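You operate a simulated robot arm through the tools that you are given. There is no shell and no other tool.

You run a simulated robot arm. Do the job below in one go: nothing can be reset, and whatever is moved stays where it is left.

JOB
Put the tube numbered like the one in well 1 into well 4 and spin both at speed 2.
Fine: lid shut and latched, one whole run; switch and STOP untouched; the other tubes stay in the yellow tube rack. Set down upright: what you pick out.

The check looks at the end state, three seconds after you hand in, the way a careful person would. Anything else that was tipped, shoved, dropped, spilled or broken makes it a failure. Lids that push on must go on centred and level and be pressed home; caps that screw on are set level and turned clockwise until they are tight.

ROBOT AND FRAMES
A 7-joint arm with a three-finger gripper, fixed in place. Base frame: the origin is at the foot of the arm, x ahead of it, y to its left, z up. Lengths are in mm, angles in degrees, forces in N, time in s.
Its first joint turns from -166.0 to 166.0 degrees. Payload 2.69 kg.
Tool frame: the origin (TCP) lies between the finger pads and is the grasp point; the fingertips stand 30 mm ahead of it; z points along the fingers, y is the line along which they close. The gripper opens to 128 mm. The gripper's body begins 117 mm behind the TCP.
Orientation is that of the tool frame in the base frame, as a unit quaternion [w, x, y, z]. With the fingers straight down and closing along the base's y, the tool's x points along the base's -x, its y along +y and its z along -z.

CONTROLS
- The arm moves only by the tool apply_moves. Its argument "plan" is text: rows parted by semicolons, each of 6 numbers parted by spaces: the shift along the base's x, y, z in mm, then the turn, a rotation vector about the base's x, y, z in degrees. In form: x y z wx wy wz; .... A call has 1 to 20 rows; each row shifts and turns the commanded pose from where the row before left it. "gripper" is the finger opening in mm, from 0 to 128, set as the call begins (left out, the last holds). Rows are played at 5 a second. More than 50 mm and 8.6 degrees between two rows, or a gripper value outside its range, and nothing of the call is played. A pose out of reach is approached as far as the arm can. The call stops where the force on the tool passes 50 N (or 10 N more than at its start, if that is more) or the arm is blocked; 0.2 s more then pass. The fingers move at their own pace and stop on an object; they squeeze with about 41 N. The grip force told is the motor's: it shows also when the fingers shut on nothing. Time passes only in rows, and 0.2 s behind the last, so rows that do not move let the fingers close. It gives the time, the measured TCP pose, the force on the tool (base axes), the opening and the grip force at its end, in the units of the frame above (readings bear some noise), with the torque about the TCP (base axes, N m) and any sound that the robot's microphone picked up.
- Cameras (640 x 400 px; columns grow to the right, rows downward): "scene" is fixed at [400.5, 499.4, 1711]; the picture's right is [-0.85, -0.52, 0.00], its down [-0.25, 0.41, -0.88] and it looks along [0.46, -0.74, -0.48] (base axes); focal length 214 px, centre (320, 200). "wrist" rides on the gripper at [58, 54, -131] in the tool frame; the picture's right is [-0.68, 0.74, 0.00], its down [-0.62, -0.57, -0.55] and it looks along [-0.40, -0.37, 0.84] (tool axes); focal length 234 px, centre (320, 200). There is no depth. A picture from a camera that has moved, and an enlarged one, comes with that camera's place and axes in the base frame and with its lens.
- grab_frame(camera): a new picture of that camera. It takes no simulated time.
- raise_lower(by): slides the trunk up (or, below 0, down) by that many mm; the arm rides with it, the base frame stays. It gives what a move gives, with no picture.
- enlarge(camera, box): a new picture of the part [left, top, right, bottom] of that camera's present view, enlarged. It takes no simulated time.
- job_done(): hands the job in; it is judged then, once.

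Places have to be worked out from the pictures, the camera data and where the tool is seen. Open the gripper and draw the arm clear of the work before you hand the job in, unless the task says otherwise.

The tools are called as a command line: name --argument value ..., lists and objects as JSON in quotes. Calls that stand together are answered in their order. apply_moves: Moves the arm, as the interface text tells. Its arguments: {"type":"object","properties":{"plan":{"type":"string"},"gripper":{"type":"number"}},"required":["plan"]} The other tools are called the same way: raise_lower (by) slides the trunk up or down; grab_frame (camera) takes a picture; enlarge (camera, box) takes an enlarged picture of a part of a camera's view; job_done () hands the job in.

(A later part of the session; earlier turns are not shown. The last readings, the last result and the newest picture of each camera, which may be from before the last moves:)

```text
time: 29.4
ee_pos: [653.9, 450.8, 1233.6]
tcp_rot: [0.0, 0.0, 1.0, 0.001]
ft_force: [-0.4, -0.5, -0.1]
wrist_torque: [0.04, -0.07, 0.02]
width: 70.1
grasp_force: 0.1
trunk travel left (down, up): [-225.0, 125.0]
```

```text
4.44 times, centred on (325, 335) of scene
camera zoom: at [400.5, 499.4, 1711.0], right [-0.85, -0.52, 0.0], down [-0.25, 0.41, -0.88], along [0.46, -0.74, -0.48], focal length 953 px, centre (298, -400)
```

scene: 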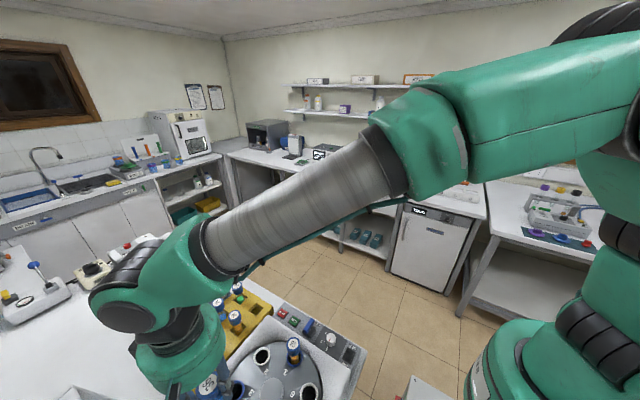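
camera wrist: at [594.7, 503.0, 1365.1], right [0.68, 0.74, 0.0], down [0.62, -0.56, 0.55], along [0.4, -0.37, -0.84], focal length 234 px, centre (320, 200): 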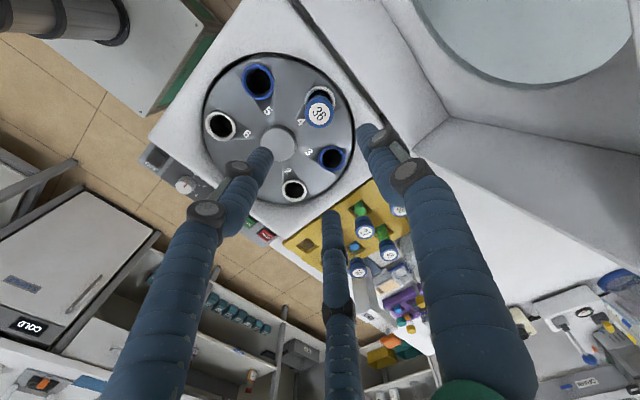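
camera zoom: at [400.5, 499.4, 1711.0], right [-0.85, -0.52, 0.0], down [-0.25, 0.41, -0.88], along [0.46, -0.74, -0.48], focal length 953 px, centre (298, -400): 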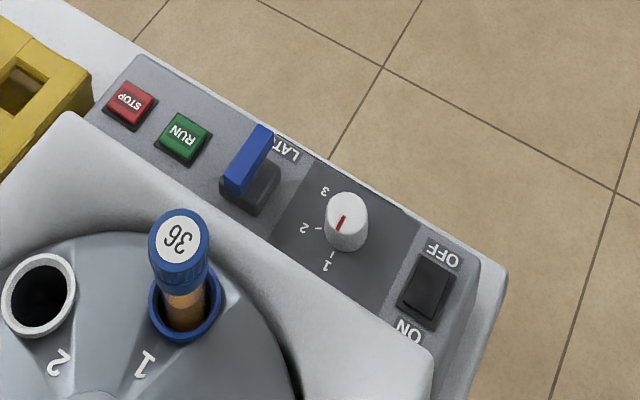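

The knob's red mark points at 1; labels 1/2/3 sit about 60° apart (90°, 30°, −30°), so I must turn it 60° clockwise. I'll move over the knob (≈ 587,125, top z≈942) with yaw +60° and opening 50.

apply_moves --plan "-7.4 -36.2 -10 0 0 6.67; -7.4 -36.2 -15 0 0 6.67; -7.4 -36.2 -15 0 0 6.67; -7.4 -36.2 -15 0 0 6.67; -7.4 -36.2 -15 0 0 6.67; -7.4 -36.2 -15 0 0 6.67; -7.4 -36.2 -15 0 0 6.67; -7.4 -36.2 -15 0 0 6.67; -7.4 -36.2 -15 0 0 6.64; 0 0 0 0 0 0" --gripper 52

grab_frame --camera "wrist"

grab_frame --camera "scene"

```text
time: 31.6
ee_pos: [588.9, 123.6, 1104.3]
tcp_rot: [0.0, -0.501, 0.865, 0.001]
ft_force: [-1.2, 0.4, 0.2]
wrist_torque: [0.08, 0.02, 0.02]
width: 52.0
grasp_force: 0.0
trunk travel left (down, up): [-225.0, 125.0]
```

```text
taken
camera wrist: at [511.7, 97.7, 1235.2], right [-0.3, 0.95, 0.0], down [0.8, 0.25, 0.55], along [0.52, 0.17, -0.84], focal length 234 px, centre (320, 200)
```

wrist: 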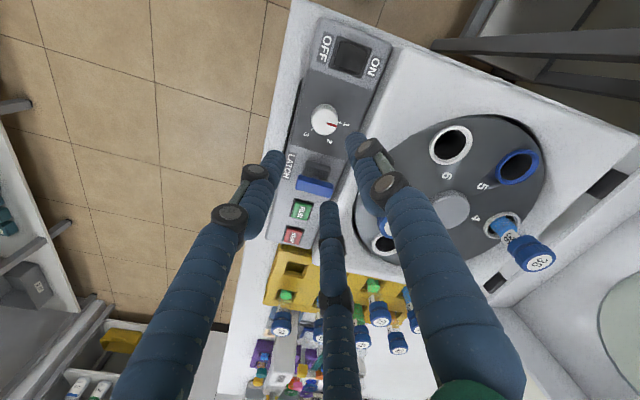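

```text
taken
```

scene: 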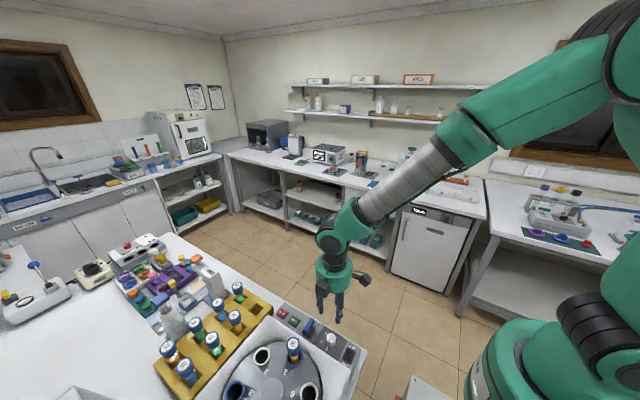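

The knob and latch are well visible now. I'll zoom in on both.

enlarge --camera "wrist" --box '[280, 80, 380, 160]'

enlarge --camera "wrist" --box '[270, 90, 370, 260]'

```text
5.00 times, centred on (330, 120) of wrist
camera zoom: at [511.7, 97.7, 1235.2], right [-0.3, 0.95, 0.0], down [0.8, 0.25, 0.55], along [0.52, 0.17, -0.84], focal length 1171 px, centre (270, 600)
```

zoom: 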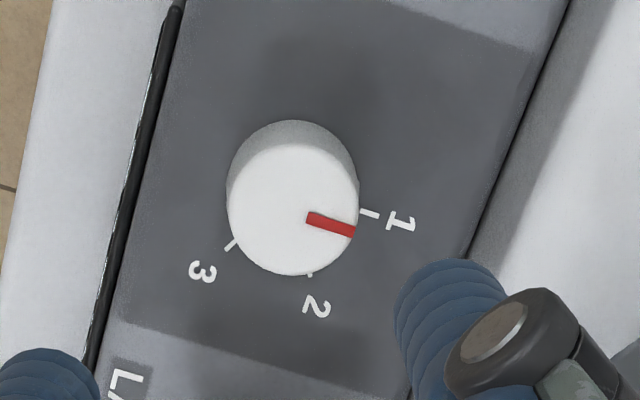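

```text
2.35 times, centred on (320, 175) of wrist
camera zoom: at [511.7, 97.7, 1235.2], right [-0.3, 0.95, 0.0], down [0.8, 0.25, 0.55], along [0.52, 0.17, -0.84], focal length 551 px, centre (320, 259)
```

zoom: 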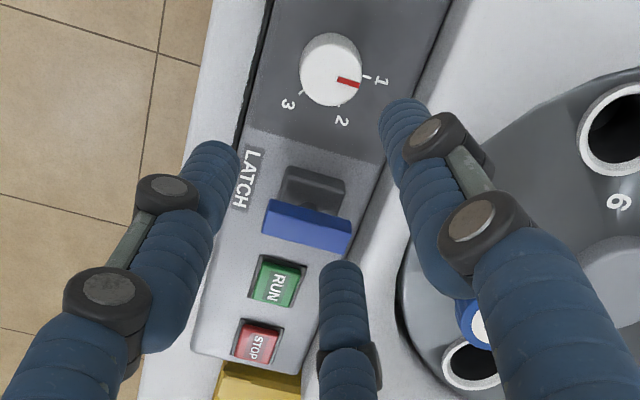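

Pointer is exactly at 1 (+y direction) and the ticks are 60° apart. The knob's centre is about (-3,+5) mm from the tool axis; I'll shift and descend to z≈1000, then check.

apply_moves --plan "-3.2 5 -30 0 0 0; 0 0 -40 0 0 0; 0 0 -34 0 0 0; 0 0 0 0 0 0"

grab_frame --camera "wrist"

enlarge --camera "wrist" --box '[270, 110, 370, 190]'

enlarge --camera "scene" --box '[270, 280, 380, 370]'

```text
time: 32.6
ee_pos: [585.6, 129.5, 1000.4]
tcp_rot: [0.0, -0.501, 0.866, 0.0]
ft_force: [0.3, -0.2, -0.5]
wrist_torque: [0.0, 0.02, 0.03]
width: 52.0
grasp_force: 0.0
trunk travel left (down, up): [-225.0, 125.0]
```

```text
taken
camera wrist: at [508.4, 104.2, 1132.3], right [-0.3, 0.95, 0.0], down [0.8, 0.25, 0.55], along [0.52, 0.16, -0.84], focal length 234 px, centre (320, 200)
```

wrist: 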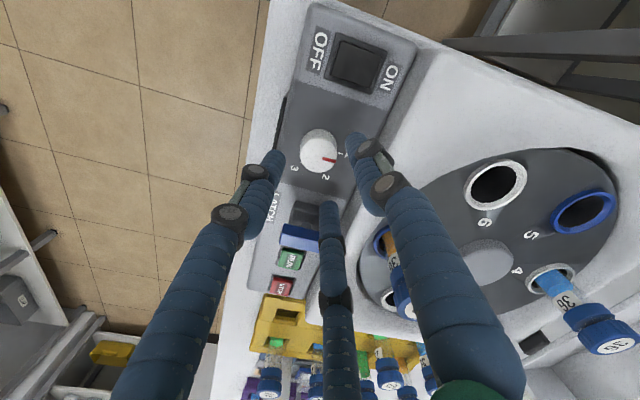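

```text
5.00 times, centred on (320, 150) of wrist
camera zoom: at [508.4, 104.2, 1132.3], right [-0.3, 0.95, 0.0], down [0.8, 0.25, 0.55], along [0.52, 0.16, -0.84], focal length 1171 px, centre (320, 450)
```

zoom: 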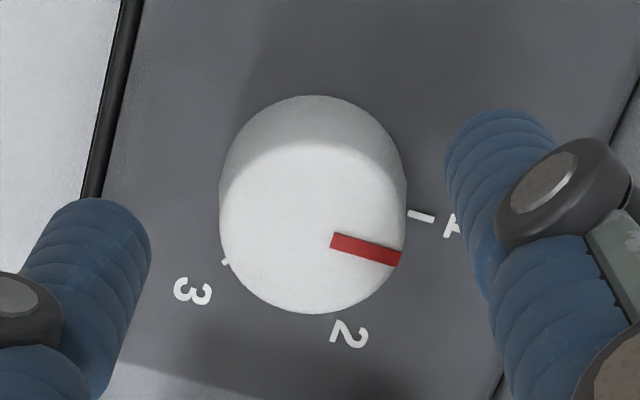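

```text
4.44 times, centred on (325, 325) of scene
camera zoom: at [400.5, 499.4, 1711.0], right [-0.85, -0.52, 0.0], down [-0.25, 0.41, -0.88], along [0.46, -0.74, -0.48], focal length 953 px, centre (298, -356)
```

zoom: 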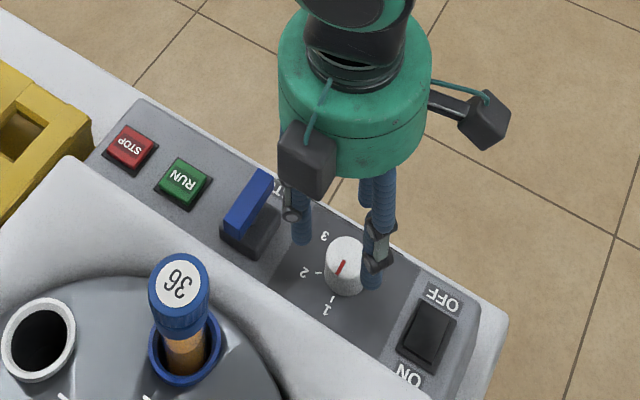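

Well aligned (within 1 mm), knob Ø≈32 mm, top z≈939. I'll descend to TCP z≈952 so that the fingertips straddle the knob just above the panel.

apply_moves --plan "0 -0.7 -15 0 0 0; 0 0 -12 0 0 0; 0 0 -8 0 0 0; 0 0 -7 0 0 0; 0 0 -6 0 0 0; 0 0 0 0 0 0"

grab_frame --camera "wrist"

enlarge --camera "scene" --box '[270, 280, 380, 370]'

```text
time: 34.0
ee_pos: [584.1, 128.5, 950.3]
tcp_rot: [0.0, -0.501, 0.865, 0.0]
ft_force: [-0.8, 0.2, 1.2]
wrist_torque: [0.01, 0.02, 0.0]
width: 51.9
grasp_force: 0.1
trunk travel left (down, up): [-225.0, 125.0]
```

```text
taken
camera wrist: at [507.7, 102.5, 1083.6], right [-0.3, 0.95, 0.0], down [0.8, 0.25, 0.55], along [0.52, 0.16, -0.84], focal length 234 px, centre (320, 200)
```

wrist: 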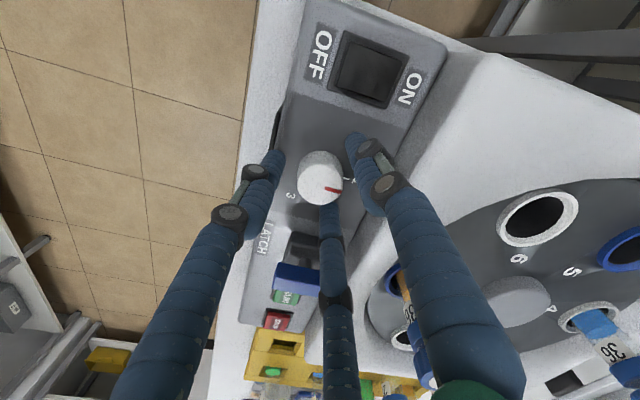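

```text
4.44 times, centred on (325, 325) of scene
camera zoom: at [400.5, 499.4, 1711.0], right [-0.85, -0.52, 0.0], down [-0.25, 0.41, -0.88], along [0.46, -0.74, -0.48], focal length 953 px, centre (298, -356)
```

zoom: 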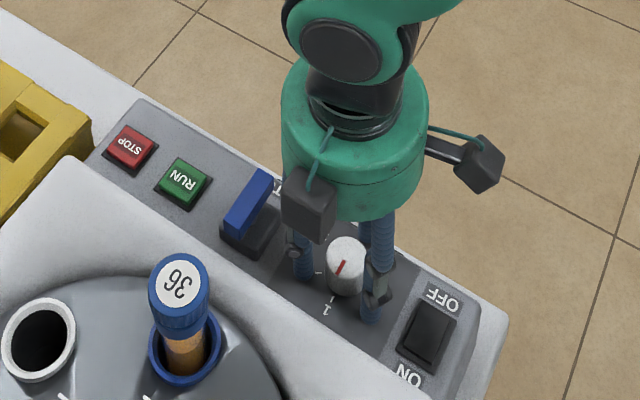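

Fingers straddle the knob with no contact yet. Closing on it.

apply_moves --plan "0 0 0 0 0 0; 0 0 0 0 0 0; 0 0 0 0 0 0" --gripper 20

enlarge --camera "wrist" --box '[240, 100, 400, 220]'

enlarge --camera "scene" --box '[270, 280, 380, 370]'

```text
time: 34.8
ee_pos: [585.4, 128.3, 952.3]
tcp_rot: [0.0, -0.5, 0.866, 0.0]
ft_force: [6.2, 1.2, -1.5]
wrist_torque: [0.09, -0.32, 0.01]
width: 32.8
grasp_force: 45.3
trunk travel left (down, up): [-225.0, 125.0]
```

```text
3.33 times, centred on (320, 160) of wrist
camera zoom: at [508.2, 102.7, 1083.7], right [-0.3, 0.95, 0.0], down [0.8, 0.25, 0.55], along [0.52, 0.16, -0.84], focal length 781 px, centre (320, 333)
```

zoom: 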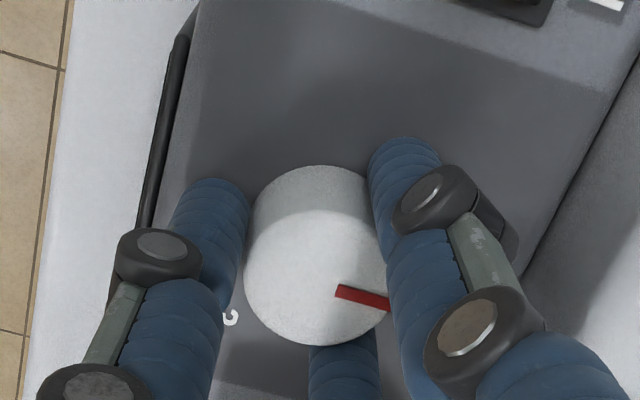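

```text
4.44 times, centred on (325, 325) of scene
camera zoom: at [400.5, 499.4, 1711.0], right [-0.85, -0.52, 0.0], down [-0.25, 0.41, -0.88], along [0.46, -0.74, -0.48], focal length 953 px, centre (298, -356)
```

zoom: 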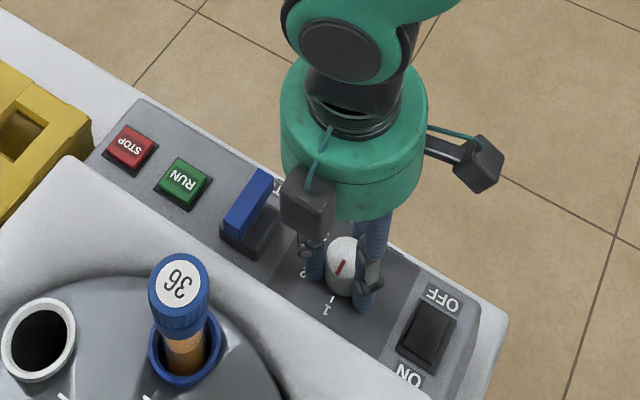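

Knob is held (32.8 mm). Turning 60° clockwise from above (−z) in steps.

apply_moves --plan "0 0 0 0 0 -7.5; 0 0 0 0 0 -7.5; 0 0 0 0 0 -7.5; 0 0 0 0 0 -7.5; 0 0 0 0 0 -7.5; 0 0 0 0 0 -7.5; 0 0 0 0 0 -7.5; 0 0 0 0 0 -7.5; 0 0 0 0 0 0"

grab_frame --camera "wrist"

enlarge --camera "scene" --box '[270, 280, 380, 370]'

```text
time: 36.8
ee_pos: [585.3, 127.9, 951.7]
tcp_rot: [0.0, 0.0, 1.0, 0.0]
ft_force: [-6.6, 8.3, 11.7]
wrist_torque: [0.24, 0.24, 0.02]
width: 33.0
grasp_force: 45.0
trunk travel left (down, up): [-225.0, 125.0]
```

```text
taken
camera wrist: at [525.5, 180.4, 1083.7], right [0.68, 0.74, 0.0], down [0.62, -0.57, 0.55], along [0.4, -0.37, -0.84], focal length 234 px, centre (320, 200)
```

wrist: 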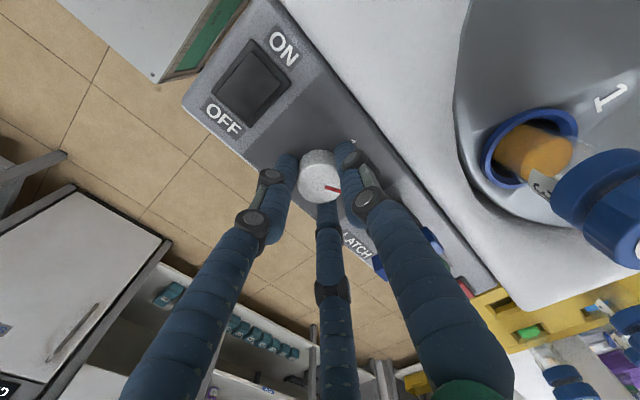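

```text
4.44 times, centred on (325, 325) of scene
camera zoom: at [400.5, 499.4, 1711.0], right [-0.85, -0.52, 0.0], down [-0.25, 0.41, -0.88], along [0.46, -0.74, -0.48], focal length 953 px, centre (298, -356)
```

zoom: 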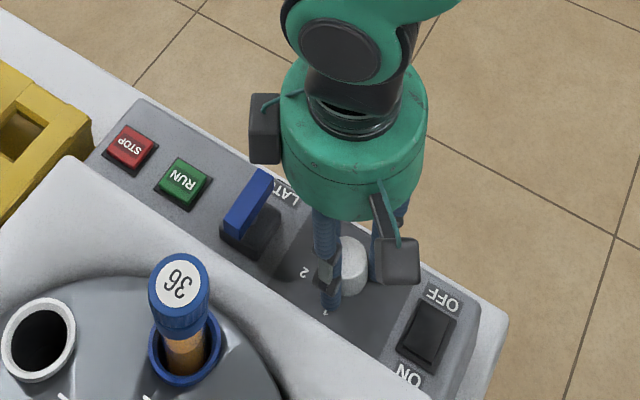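

The knob turned along with the hand. I'll release and rise to check the pointer.

apply_moves --plan "0 0 0 0 0 0; 0 0 0 0 0 0; 0 0 10 0 0 0; 0 0 20 0 0 0; 0 0 30 0 0 0; 0 0 40 0 0 0; 0 0 40 0 0 0; 0 0 0 0 0 0" --gripper 52

enlarge --camera "wrist" --box '[270, 90, 370, 170]'

enlarge --camera "scene" --box '[270, 280, 380, 370]'

grab_frame --camera "wrist"

```text
time: 38.6
ee_pos: [585.0, 127.5, 1092.9]
tcp_rot: [0.0, -0.001, 1.0, 0.0]
ft_force: [-0.6, 0.6, -0.1]
wrist_torque: [0.01, -0.05, -0.01]
width: 52.4
grasp_force: 0.1
trunk travel left (down, up): [-225.0, 125.0]
```

```text
5.00 times, centred on (320, 130) of wrist
camera zoom: at [524.7, 179.7, 1224.5], right [0.68, 0.74, 0.0], down [0.62, -0.56, 0.55], along [0.4, -0.37, -0.84], focal length 1171 px, centre (320, 550)
```

zoom: 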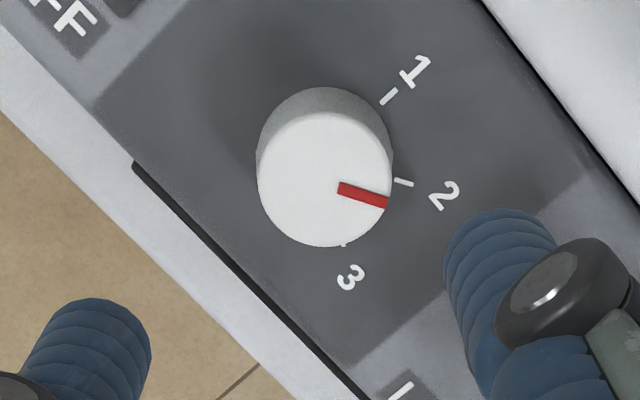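

```text
4.44 times, centred on (325, 325) of scene
camera zoom: at [400.5, 499.4, 1711.0], right [-0.85, -0.52, 0.0], down [-0.25, 0.41, -0.88], along [0.46, -0.74, -0.48], focal length 953 px, centre (298, -356)
```

zoom: 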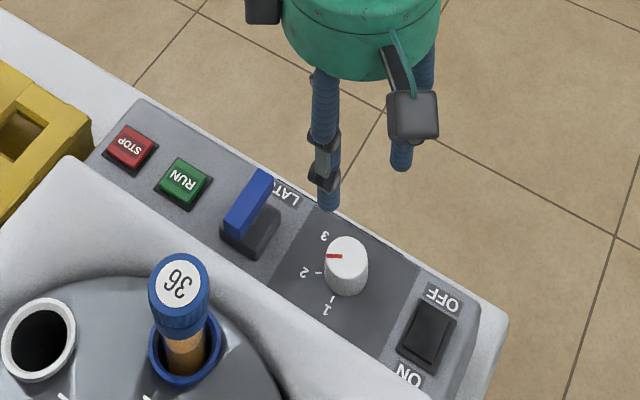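

```text
taken
camera wrist: at [524.7, 179.7, 1224.5], right [0.68, 0.74, 0.0], down [0.62, -0.56, 0.55], along [0.4, -0.37, -0.84], focal length 234 px, centre (320, 200)
```

wrist: 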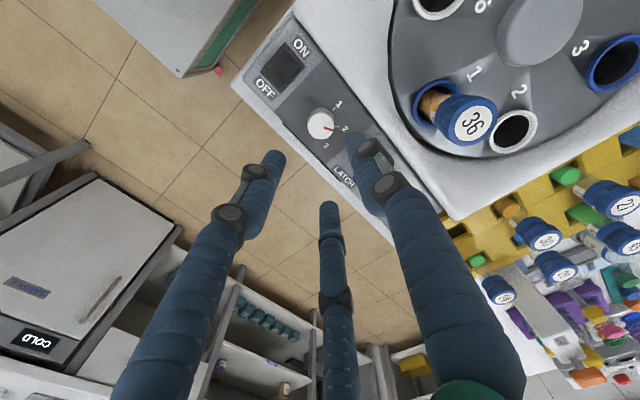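

The pointer is on 2. Next I'll look at the latch: moving the TCP above it to see its shape.

apply_moves --plan "30 5 10 0 0 0; 30 5 0 0 0 0; 30 4 0 0 0 0; 0 0 0 0 0 0"

grab_frame --camera "wrist"

enlarge --camera "wrist" --box '[250, 70, 390, 190]'

enlarge --camera "scene" --box '[280, 300, 350, 360]'

```text
time: 39.6
ee_pos: [674.5, 142.9, 1101.3]
tcp_rot: [-0.001, 0.0, 1.0, 0.0]
ft_force: [0.8, -0.5, -0.2]
wrist_torque: [0.01, 0.03, 0.01]
width: 51.8
grasp_force: 0.0
trunk travel left (down, up): [-225.0, 125.0]
```

```text
taken
camera wrist: at [615.0, 194.2, 1232.4], right [0.68, 0.74, 0.0], down [0.62, -0.56, 0.55], along [0.4, -0.37, -0.84], focal length 234 px, centre (320, 200)
```

wrist: 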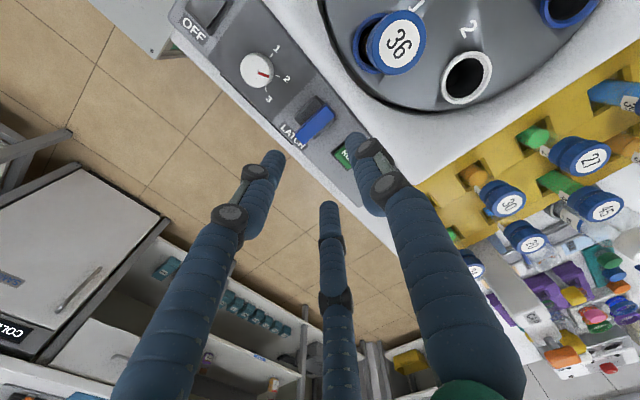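

```text
3.33 times, centred on (320, 130) of wrist
camera zoom: at [615.0, 194.2, 1232.4], right [0.68, 0.74, 0.0], down [0.62, -0.56, 0.55], along [0.4, -0.37, -0.84], focal length 781 px, centre (320, 433)
```

zoom: 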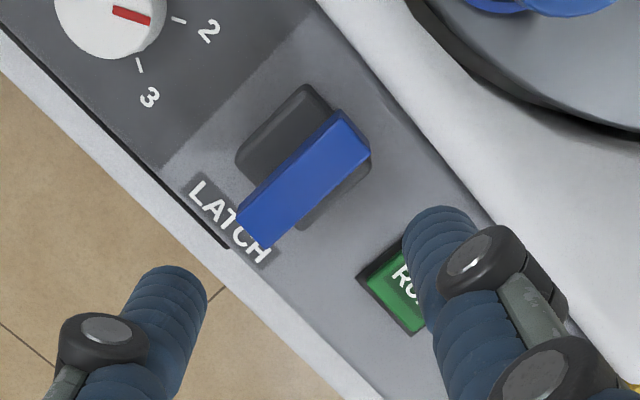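

```text
6.67 times, centred on (315, 330) of scene
camera zoom: at [400.5, 499.4, 1711.0], right [-0.85, -0.52, 0.0], down [-0.25, 0.41, -0.88], along [0.46, -0.74, -0.48], focal length 1430 px, centre (353, -667)
```

zoom: 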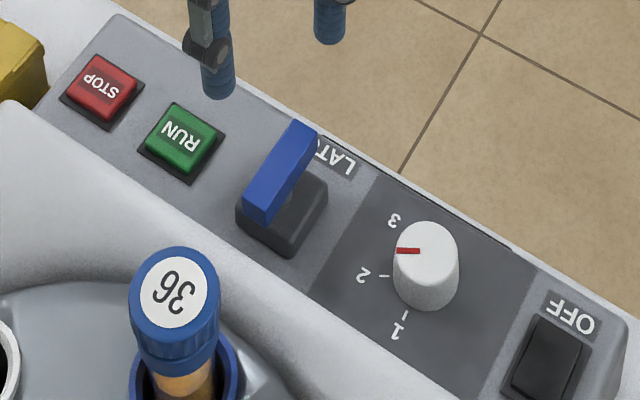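

The latch is a blue bar over a dark block at ≈(669,138), its front end raised (≈(668,114,950)). I want a side view of it, so I'll back off toward −x, yaw +42.5° and tilt the tool so the camera looks along +x.

apply_moves --plan "-30 -2.5 0 0 0 8.5; -30 -2.5 0 0 0 8.5; -30 -2.5 0 0 0 8.5; -30 -2.5 0 0 0 8.5; -30 -2.5 0 0 0 8.5; 0 0 -15 0 -7.5 0; 0 0 -15 0 -7.5 0; 0 0 -15 0 -7.5 0; 0 0 -15 0 -7.5 0; 0 0 0 0 0 0"

grab_frame --camera "wrist"

grab_frame --camera "scene"

```text
time: 41.8
ee_pos: [523.0, 129.0, 1042.7]
tcp_rot: [0.242, -0.35, 0.9, -0.094]
ft_force: [-0.8, -0.3, -0.5]
wrist_torque: [0.06, -0.19, 0.04]
width: 52.0
grasp_force: 0.1
trunk travel left (down, up): [-225.0, 125.0]
```

```text
taken
camera wrist: at [388.5, 128.1, 1115.4], right [0.0, 1.0, 0.0], down [0.45, 0.0, 0.89], along [0.89, 0.0, -0.45], focal length 234 px, centre (320, 200)
```

wrist: 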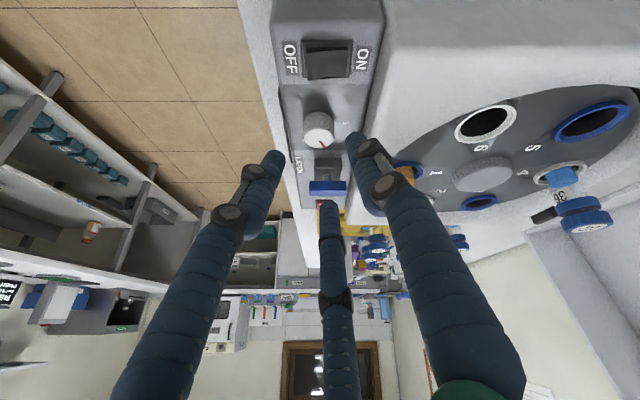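

```text
taken
```

scene: 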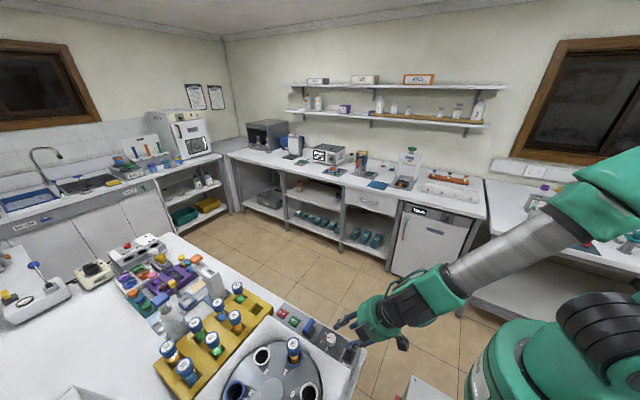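

This gives a side-on (upside-down) view. I'll enlarge the latch.

enlarge --camera "wrist" --box '[270, 100, 390, 220]'

enlarge --camera "wrist" --box '[290, 140, 360, 210]'

```text
3.33 times, centred on (330, 160) of wrist
camera zoom: at [388.5, 128.1, 1115.4], right [0.0, 1.0, 0.0], down [0.45, 0.0, 0.89], along [0.89, 0.0, -0.45], focal length 781 px, centre (287, 333)
```

zoom: 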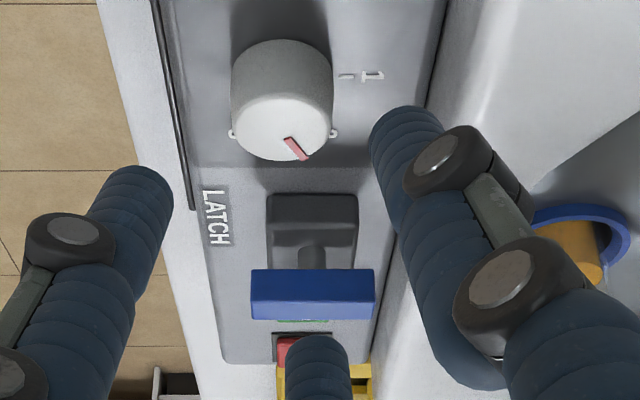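

```text
5.71 times, centred on (325, 175) of wrist
camera zoom: at [388.5, 128.1, 1115.4], right [0.0, 1.0, 0.0], down [0.45, 0.0, 0.89], along [0.89, 0.0, -0.45], focal length 1338 px, centre (291, 343)
```

zoom: 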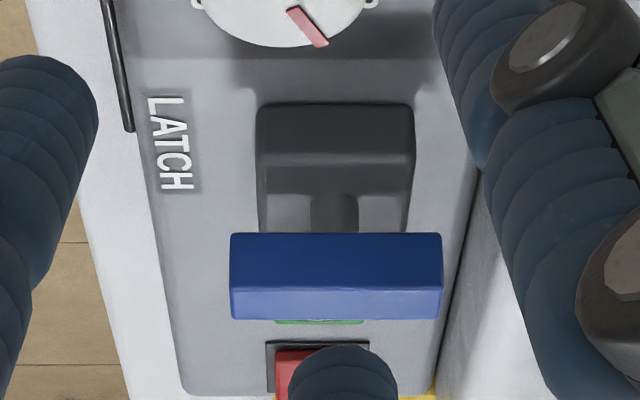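

The latch is a T-handle: a blue bar (≈51×15 mm, along y, top z≈948) on a post in a 40 mm base at (669,138) — it looks like a quarter-turn. Before closing the lid I want a side view of the lid; moving back-left and up.

apply_moves --plan "-14.5 20 40 0 0 0; -14.5 25 40 0 0 0; -14.5 38 28 0 0 0; -14.5 38 28 0 0 0; -14.5 38 28 0 0 0; -14.5 38 28 0 0 0; -14.5 38 28 0 0 0; -14.5 38 28 0 0 0; -14.5 38 28 0 0 0; -14.5 38 28 0 0 0; -14.5 38 28 0 0 0; -14.5 38 28 0 0 0; -14.5 45 20 0 0 0; 0 0 0 0 0 0"

grab_frame --camera "wrist"

```text
refused: row 13 steps farther than a row can; nothing moved
```

```text
taken
camera wrist: at [388.5, 128.1, 1115.4], right [0.0, 1.0, 0.0], down [0.45, 0.0, 0.89], along [0.89, 0.0, -0.45], focal length 234 px, centre (320, 200)
```

wrist: 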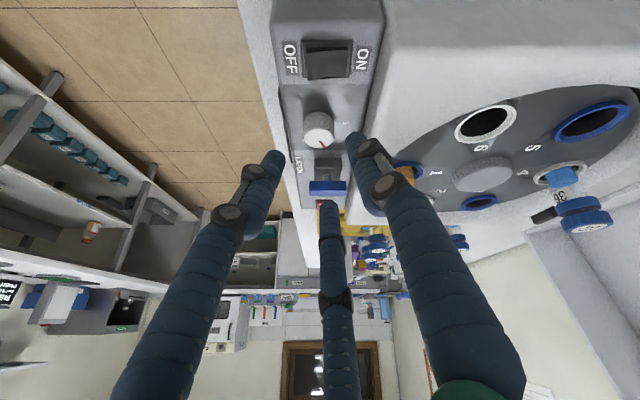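

The last row was slightly too long, so nothing moved; I'll resend it with shorter steps.

apply_moves --plan "-14.5 20 40 0 0 0; -14.5 25 40 0 0 0; -14.5 38 28 0 0 0; -14.5 38 28 0 0 0; -14.5 38 28 0 0 0; -14.5 38 28 0 0 0; -14.5 38 28 0 0 0; -14.5 38 28 0 0 0; -14.5 38 28 0 0 0; -14.5 38 28 0 0 0; -14.5 38 28 0 0 0; -14.5 38 28 0 0 0; -14.5 40 20 0 0 0; 0 0 0 0 0 0"

grab_frame --camera "wrist"

```text
time: 44.8
ee_pos: [336.5, 596.5, 1421.2]
tcp_rot: [0.24, -0.351, 0.9, -0.094]
ft_force: [0.3, 0.4, 0.4]
wrist_torque: [-0.09, -0.01, -0.02]
width: 51.9
grasp_force: 0.1
trunk travel left (down, up): [-225.0, 125.0]
```

```text
taken
camera wrist: at [201.2, 594.6, 1495.6], right [0.0, 1.0, 0.0], down [0.45, 0.0, 0.89], along [0.89, 0.0, -0.45], focal length 234 px, centre (320, 200)
```

wrist: 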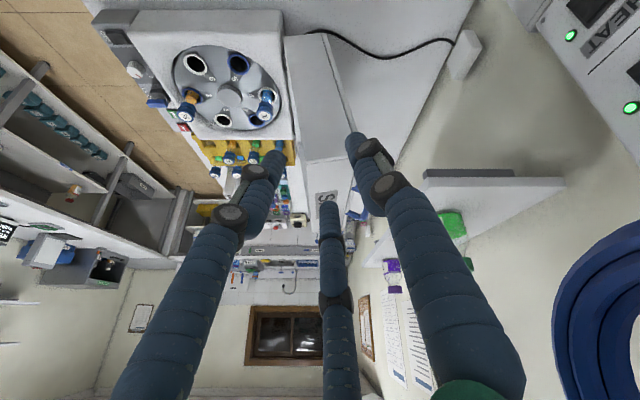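

I'll enlarge the lid's side profile.

enlarge --camera "wrist" --box '[80, 0, 400, 200]'

enlarge --camera "wrist" --box '[270, 20, 390, 230]'

```text
2.00 times, centred on (240, 100) of wrist
camera zoom: at [201.2, 594.6, 1495.6], right [0.0, 1.0, 0.0], down [0.45, 0.0, 0.89], along [0.89, 0.0, -0.45], focal length 468 px, centre (480, 400)
```

zoom: 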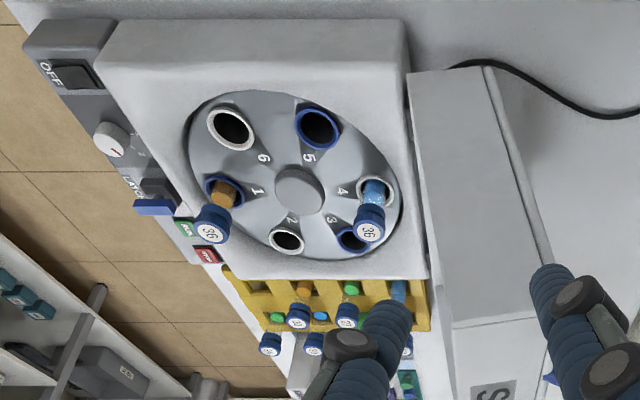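

```text
1.90 times, centred on (330, 125) of wrist
camera zoom: at [201.2, 594.6, 1495.6], right [0.0, 1.0, 0.0], down [0.45, 0.0, 0.89], along [0.89, 0.0, -0.45], focal length 446 px, centre (301, 343)
```

zoom: 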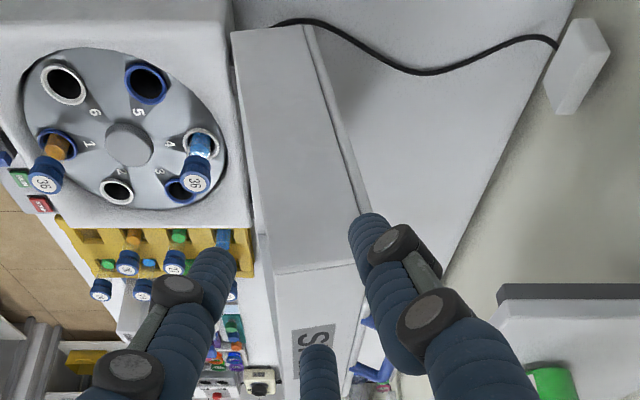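

The lid is open ~100°, a box ~90 mm thick, with the handle standing on its outer (top) face near the front edge. I'll open the fingers wide to see the handle better from here.

apply_moves --plan "0 -10 0 0 0 0; 0 0 0 0 0 0; 0 0 0 0 0 0" --gripper 128

grab_frame --camera "wrist"

enlarge --camera "wrist" --box '[280, 120, 420, 260]'

```text
time: 45.6
ee_pos: [335.7, 583.9, 1421.2]
tcp_rot: [0.241, -0.351, 0.9, -0.094]
ft_force: [0.7, 0.2, 0.3]
wrist_torque: [-0.02, 0.03, 0.02]
width: 128.3
grasp_force: 0.1
trunk travel left (down, up): [-225.0, 125.0]
```

```text
taken
camera wrist: at [201.6, 583.2, 1495.6], right [0.0, 1.0, 0.0], down [0.45, 0.0, 0.89], along [0.89, 0.0, -0.45], focal length 234 px, centre (320, 200)
```

wrist: 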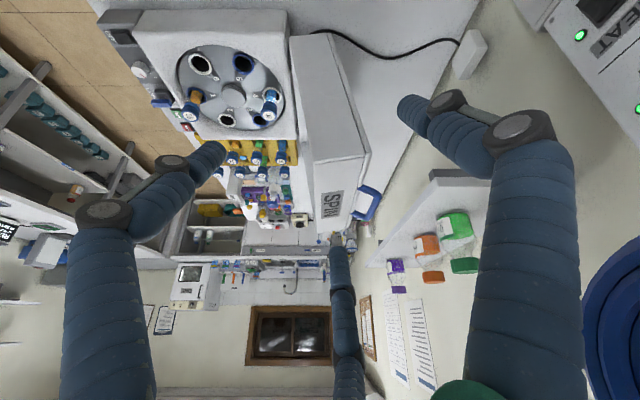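

```text
2.86 times, centred on (350, 190) of wrist
camera zoom: at [201.6, 583.2, 1495.6], right [0.0, 1.0, 0.0], down [0.45, 0.0, 0.89], along [0.89, 0.0, -0.45], focal length 669 px, centre (234, 229)
```

zoom: 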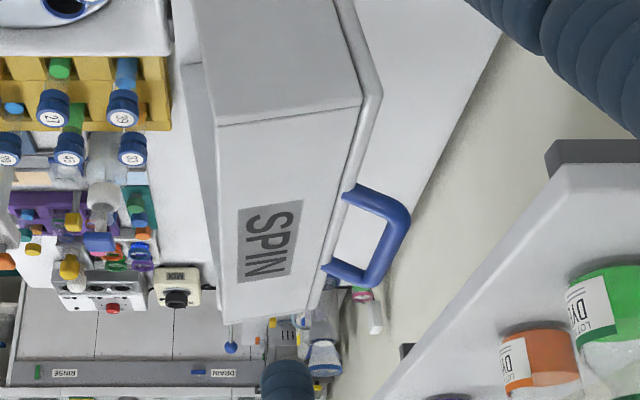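

Now I see the handle clearly: a U-bar standing off the lid's top plate near the front edge, bar centre ≈ (612–731, 698, 1279), inner gap ≈25 mm. Hinge ≈ (y 514, z 935). I plan to grip the bar with the tool tilted 20° (tips toward +y) and lead it along the arc. First the approach pose above it.

apply_moves --plan "34 6 7 0 7.5 0; 34 6 7 0 7.5 0; 34 6 7 0 7.5 0; 34 6 7 0 7.5 0; 34 6 0 0 0 -8.5; 34 6 0 0 0 -8.5; 34 6 0 0 0 -8.5; 34 6 0 0 0 -8.5; 34 6 0 0 0 -8.5; 0 9 0 6.67 0 0; 0 9 0 6.67 0 0; 0 9 0 6.66 0 0; 0 0 0 0 0 0"

grab_frame --camera "wrist"

grab_frame --camera "scene"

```text
time: 48.4
ee_pos: [642.1, 664.6, 1451.0]
tcp_rot: [0.0, 0.0, 0.985, 0.174]
ft_force: [-0.4, -0.8, 0.0]
wrist_torque: [0.05, -0.04, 0.02]
width: 128.1
grasp_force: 0.0
trunk travel left (down, up): [-225.0, 125.0]
```

```text
taken
camera wrist: at [582.3, 669.0, 1592.8], right [0.68, 0.69, 0.25], down [0.62, -0.72, 0.32], along [0.4, -0.06, -0.91], focal length 234 px, centre (320, 200)
```

wrist: 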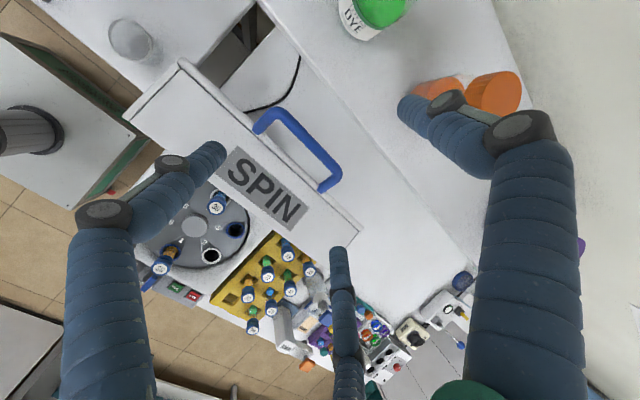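

```text
taken
```

scene: 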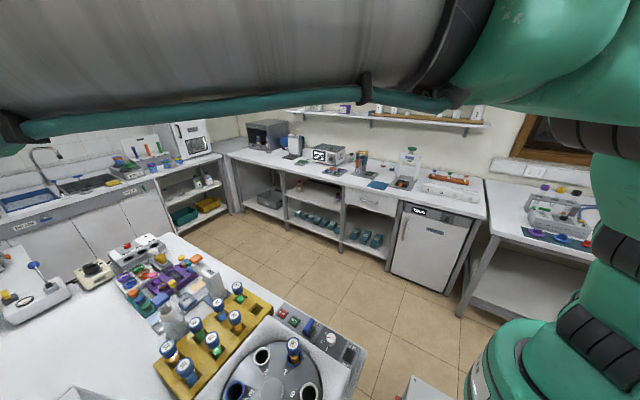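

Pose reached. The handle is in view; I also see cans on a shelf on the +y side, so I'll check how near these are before descending.

enlarge --camera "wrist" --box '[220, 80, 380, 220]'

enlarge --camera "wrist" --box '[300, 0, 640, 200]'

```text
2.86 times, centred on (300, 150) of wrist
camera zoom: at [582.3, 669.0, 1592.8], right [0.68, 0.69, 0.25], down [0.62, -0.72, 0.32], along [0.4, -0.06, -0.91], focal length 669 px, centre (377, 343)
```

zoom: 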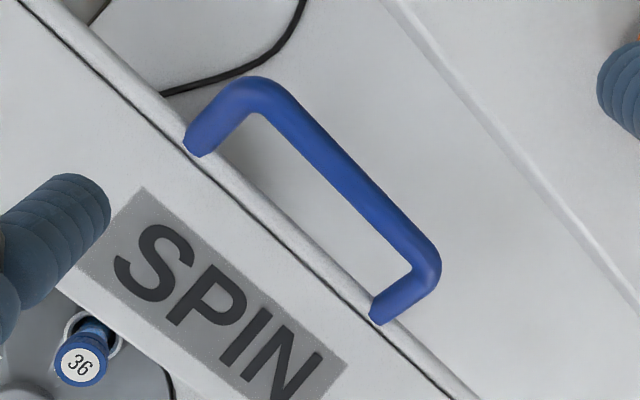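

```text
1.88 times, centred on (470, 100) of wrist
camera zoom: at [582.3, 669.0, 1592.8], right [0.68, 0.69, 0.25], down [0.62, -0.72, 0.32], along [0.4, -0.06, -0.91], focal length 441 px, centre (38, 388)
```

zoom: 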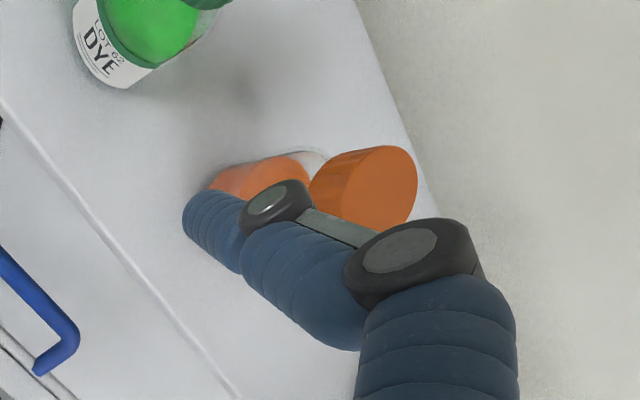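

The bar's centre line triangulates to x 603–711, y≈693.5, z≈1281.5 (Ø≈16), with a ≈27 mm gap to the lid; the shelf and cans are farther away. I'll narrow the fingers to 32 and line the tool axis up with the bar.

apply_moves --plan "4 -16 0 0 0 0; 4 -17 0 0 0 0; 0 0 0 0 0 0" --gripper 32

grab_frame --camera "wrist"

enlarge --camera "wrist" --box '[250, 70, 390, 190]'

```text
time: 49.2
ee_pos: [650.5, 631.4, 1450.3]
tcp_rot: [0.0, -0.001, 0.985, 0.174]
ft_force: [1.1, 0.1, -0.5]
wrist_torque: [0.02, 0.0, 0.01]
width: 31.7
grasp_force: 0.1
trunk travel left (down, up): [-225.0, 125.0]
```

```text
taken
camera wrist: at [590.8, 635.6, 1591.7], right [0.68, 0.69, 0.25], down [0.62, -0.72, 0.32], along [0.4, -0.06, -0.91], focal length 234 px, centre (320, 200)
```

wrist: 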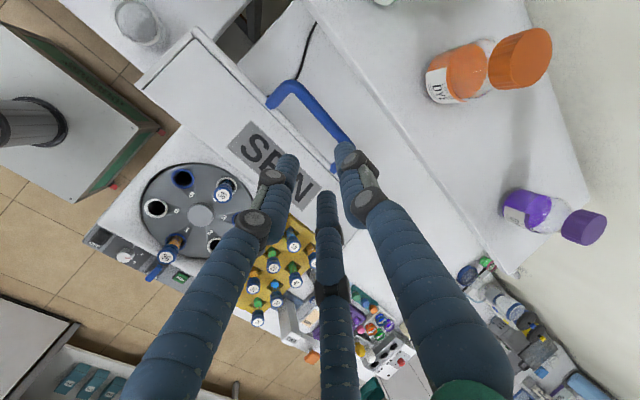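

```text
3.33 times, centred on (320, 130) of wrist
camera zoom: at [590.8, 635.6, 1591.7], right [0.68, 0.69, 0.25], down [0.62, -0.72, 0.32], along [0.4, -0.06, -0.91], focal length 781 px, centre (320, 433)
```

zoom: 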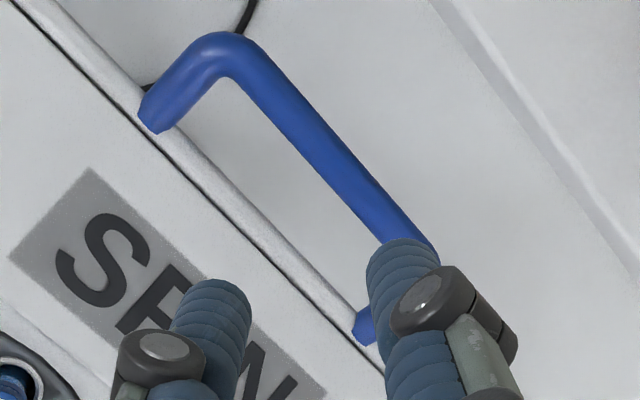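

The bar seems a few mm to the +y side of the tool axis. I'll descend 80 mm along the tool axis and re-measure closer.

apply_moves --plan "0 8.5 -18.8 0 0 0; 0 8.5 -18.8 0 0 0; 0 8.5 -18.8 0 0 0; 0 8.5 -18.8 0 0 0; 0 0 0 0 0 0"

enlarge --camera "wrist" --box '[250, 70, 390, 190]'

grab_frame --camera "wrist"

```text
time: 50.4
ee_pos: [650.7, 664.8, 1373.6]
tcp_rot: [0.0, -0.001, 0.985, 0.174]
ft_force: [0.2, 0.0, 0.8]
wrist_torque: [-0.03, -0.03, 0.01]
width: 32.0
grasp_force: 0.1
trunk travel left (down, up): [-225.0, 125.0]
```

```text
3.33 times, centred on (320, 130) of wrist
camera zoom: at [591.2, 670.6, 1515.9], right [0.68, 0.69, 0.25], down [0.62, -0.72, 0.32], along [0.4, -0.06, -0.91], focal length 781 px, centre (320, 433)
```

zoom: 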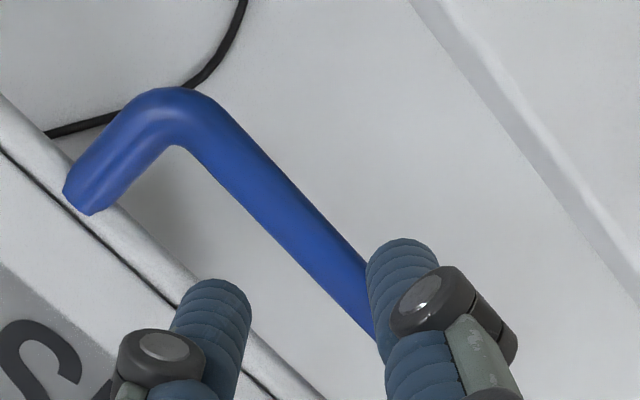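

```text
taken
camera wrist: at [591.2, 670.6, 1515.9], right [0.68, 0.69, 0.25], down [0.62, -0.72, 0.32], along [0.4, -0.06, -0.91], focal length 234 px, centre (320, 200)
```

wrist: 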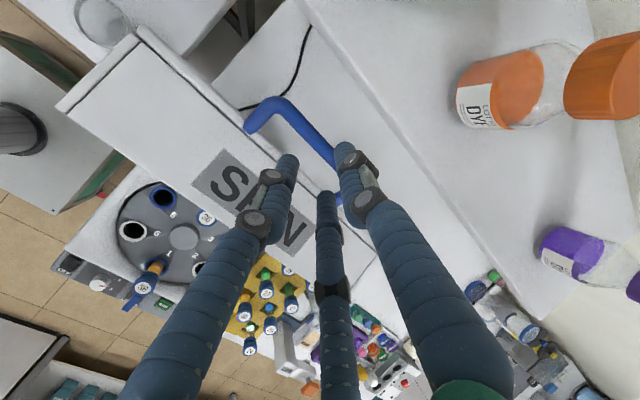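

Now the bar lies within ~2 mm of the tool axis, about 98 mm ahead of the TCP. I'll descend the remaining ≈83 mm along the axis in small steps, stopping on any contact.

apply_moves --plan "0 4.5 -13 0 0 0; 0 4.5 -13 0 0 0; 0 4.6 -13 0 0 0; 0 0 0 0 0 0"

enlarge --camera "wrist" --box '[240, 90, 400, 220]'

```text
time: 51.4
ee_pos: [651.5, 679.9, 1335.5]
tcp_rot: [0.0, -0.001, 0.985, 0.174]
ft_force: [0.1, 0.0, -0.3]
wrist_torque: [0.02, 0.06, 0.0]
width: 32.1
grasp_force: 0.0
trunk travel left (down, up): [-225.0, 125.0]
```

```text
3.08 times, centred on (320, 155) of wrist
camera zoom: at [590.7, 684.0, 1477.3], right [0.68, 0.69, 0.25], down [0.62, -0.72, 0.32], along [0.4, -0.06, -0.91], focal length 720 px, centre (320, 338)
```

zoom: 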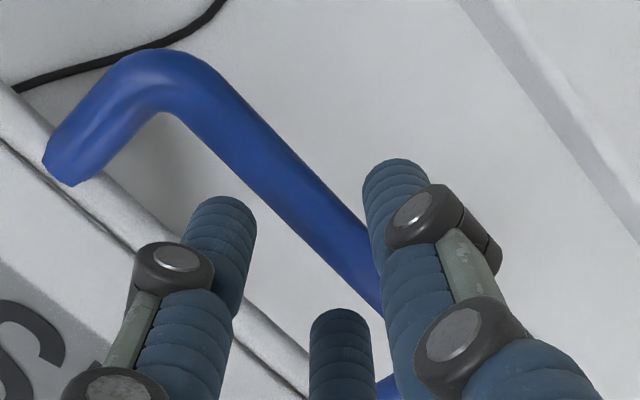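

Bar is ~3–4 mm to the −y side of the axis. I'll correct −3.5 mm and descend the remaining 42 mm along the axis.

apply_moves --plan "0 -3.5 0 0 0 0; 0 4.8 -13.2 0 0 0; 0 4.8 -13.2 0 0 0; 0 0 0 0 0 0"

enlarge --camera "wrist" --box '[240, 90, 400, 220]'

```text
time: 52.4
ee_pos: [650.3, 682.3, 1315.0]
tcp_rot: [0.0, 0.0, 0.985, 0.175]
ft_force: [3.4, -11.7, 4.7]
wrist_torque: [0.92, 0.31, 0.13]
width: 40.8
grasp_force: 6.1
trunk travel left (down, up): [-225.0, 125.0]
```

```text
3.08 times, centred on (320, 155) of wrist
camera zoom: at [590.9, 686.2, 1456.3], right [0.68, 0.69, 0.26], down [0.61, -0.72, 0.32], along [0.41, -0.06, -0.91], focal length 720 px, centre (320, 338)
```

zoom: 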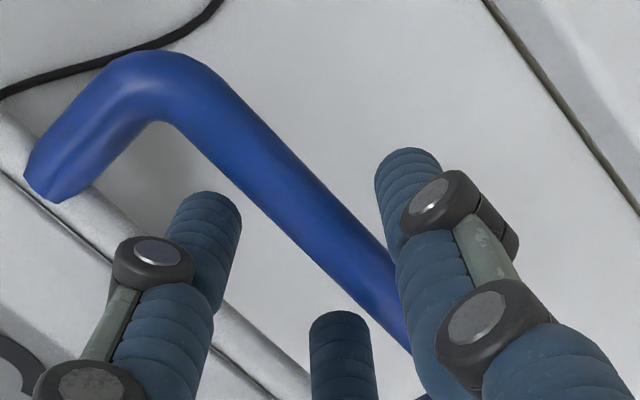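

Contact: the fingers were pushed open to 40.8 mm with a −y reaction, i.e. the bar presses on the −y side finger(s) — the opening is too narrow for this hand. I'll back off along the axis and open to 72 mm.

apply_moves --plan "0 -3.4 9.4 0 0 0; 0 -3.4 9.4 0 0 0; 0 -3.4 9.4 0 0 0; 0 0 0 0 0 0"

apply_moves --plan "0 0 0 0 0 0; 0 0 0 0 0 0" --gripper 72

enlarge --camera "wrist" --box '[220, 70, 420, 230]'

```text
time: 53.4
ee_pos: [650.6, 675.3, 1340.0]
tcp_rot: [0.0, 0.0, 0.985, 0.174]
ft_force: [0.2, -0.3, 0.2]
wrist_torque: [0.02, 0.01, 0.0]
width: 32.2
grasp_force: 0.1
trunk travel left (down, up): [-225.0, 125.0]
```

```text
time: 54.0
ee_pos: [651.1, 675.2, 1338.2]
tcp_rot: [0.0, -0.001, 0.985, 0.173]
ft_force: [0.1, 0.3, -0.5]
wrist_torque: [-0.01, -0.01, -0.02]
width: 72.1
grasp_force: 0.0
trunk travel left (down, up): [-225.0, 125.0]
```

```text
2.50 times, centred on (320, 150) of wrist
camera zoom: at [591.8, 680.0, 1480.3], right [0.68, 0.69, 0.25], down [0.62, -0.72, 0.32], along [0.4, -0.06, -0.91], focal length 585 px, centre (320, 325)
```

zoom: 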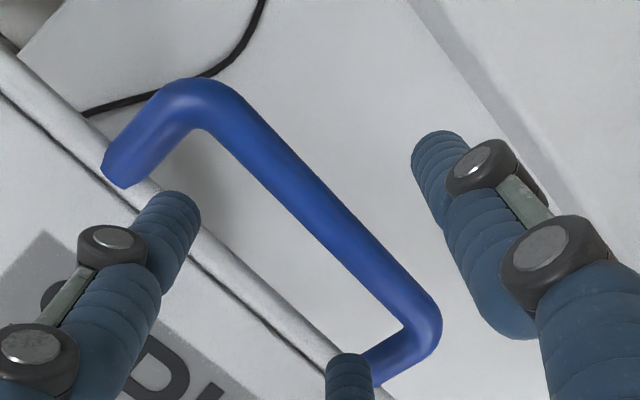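

The bar is now nicely framed between the +y finger and the two −y fingers. I'll set the opening to 60, shift slightly to −y, and descend ≈34 mm so the tips just pass the bar's centre.

apply_moves --plan "0 -4.7 -1.7 0 0 0; 0 2.9 -8 0 0 0; 0 2.9 -8 0 0 0; 0 2.9 -8 0 0 0; 0 1.5 -4 0 0 0; 0 0 0 0 0 0" --gripper 60

enlarge --camera "wrist" --box '[220, 70, 420, 230]'

```text
time: 55.4
ee_pos: [649.8, 681.7, 1308.7]
tcp_rot: [0.0, 0.0, 0.985, 0.174]
ft_force: [0.2, 0.1, 4.2]
wrist_torque: [-0.05, 0.04, -0.03]
width: 60.1
grasp_force: 0.1
trunk travel left (down, up): [-225.0, 125.0]
```

```text
2.50 times, centred on (320, 150) of wrist
camera zoom: at [590.4, 685.1, 1450.7], right [0.68, 0.69, 0.25], down [0.62, -0.72, 0.32], along [0.4, -0.06, -0.91], focal length 585 px, centre (320, 325)
```

zoom: 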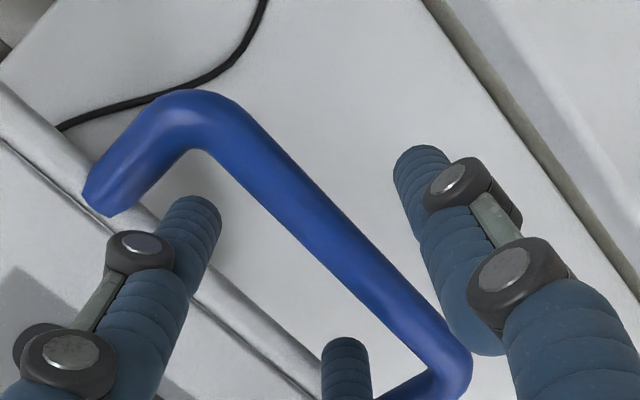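

A slight 4 N upward force: a −y finger may be brushing a leg of the handle. The handle's legs are at x≈603 and 711, so I'll centre at x≈657 and look at the force.

apply_moves --plan "0 0 2 0 0 0; 7 0 0 0 0 0; 0 0 0 0 0 0"

enlarge --camera "wrist" --box '[220, 70, 420, 230]'

```text
time: 56.2
ee_pos: [658.9, 680.8, 1309.1]
tcp_rot: [0.0, 0.0, 0.985, 0.173]
ft_force: [-1.2, 0.0, 0.6]
wrist_torque: [0.02, 0.0, 0.02]
width: 60.3
grasp_force: 0.0
trunk travel left (down, up): [-225.0, 125.0]
```

```text
2.50 times, centred on (320, 150) of wrist
camera zoom: at [598.5, 685.3, 1451.1], right [0.68, 0.69, 0.25], down [0.62, -0.72, 0.32], along [0.4, -0.06, -0.91], focal length 585 px, centre (320, 325)
```

zoom: 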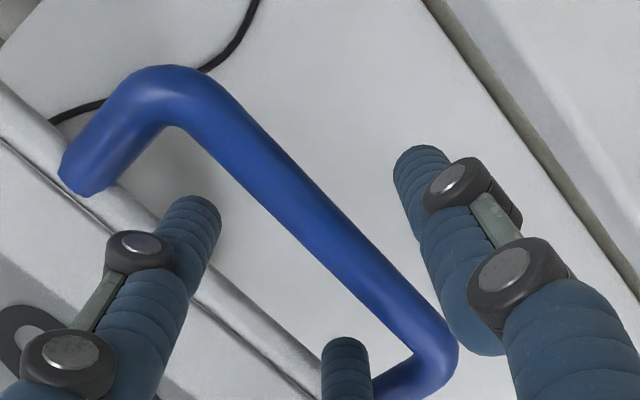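

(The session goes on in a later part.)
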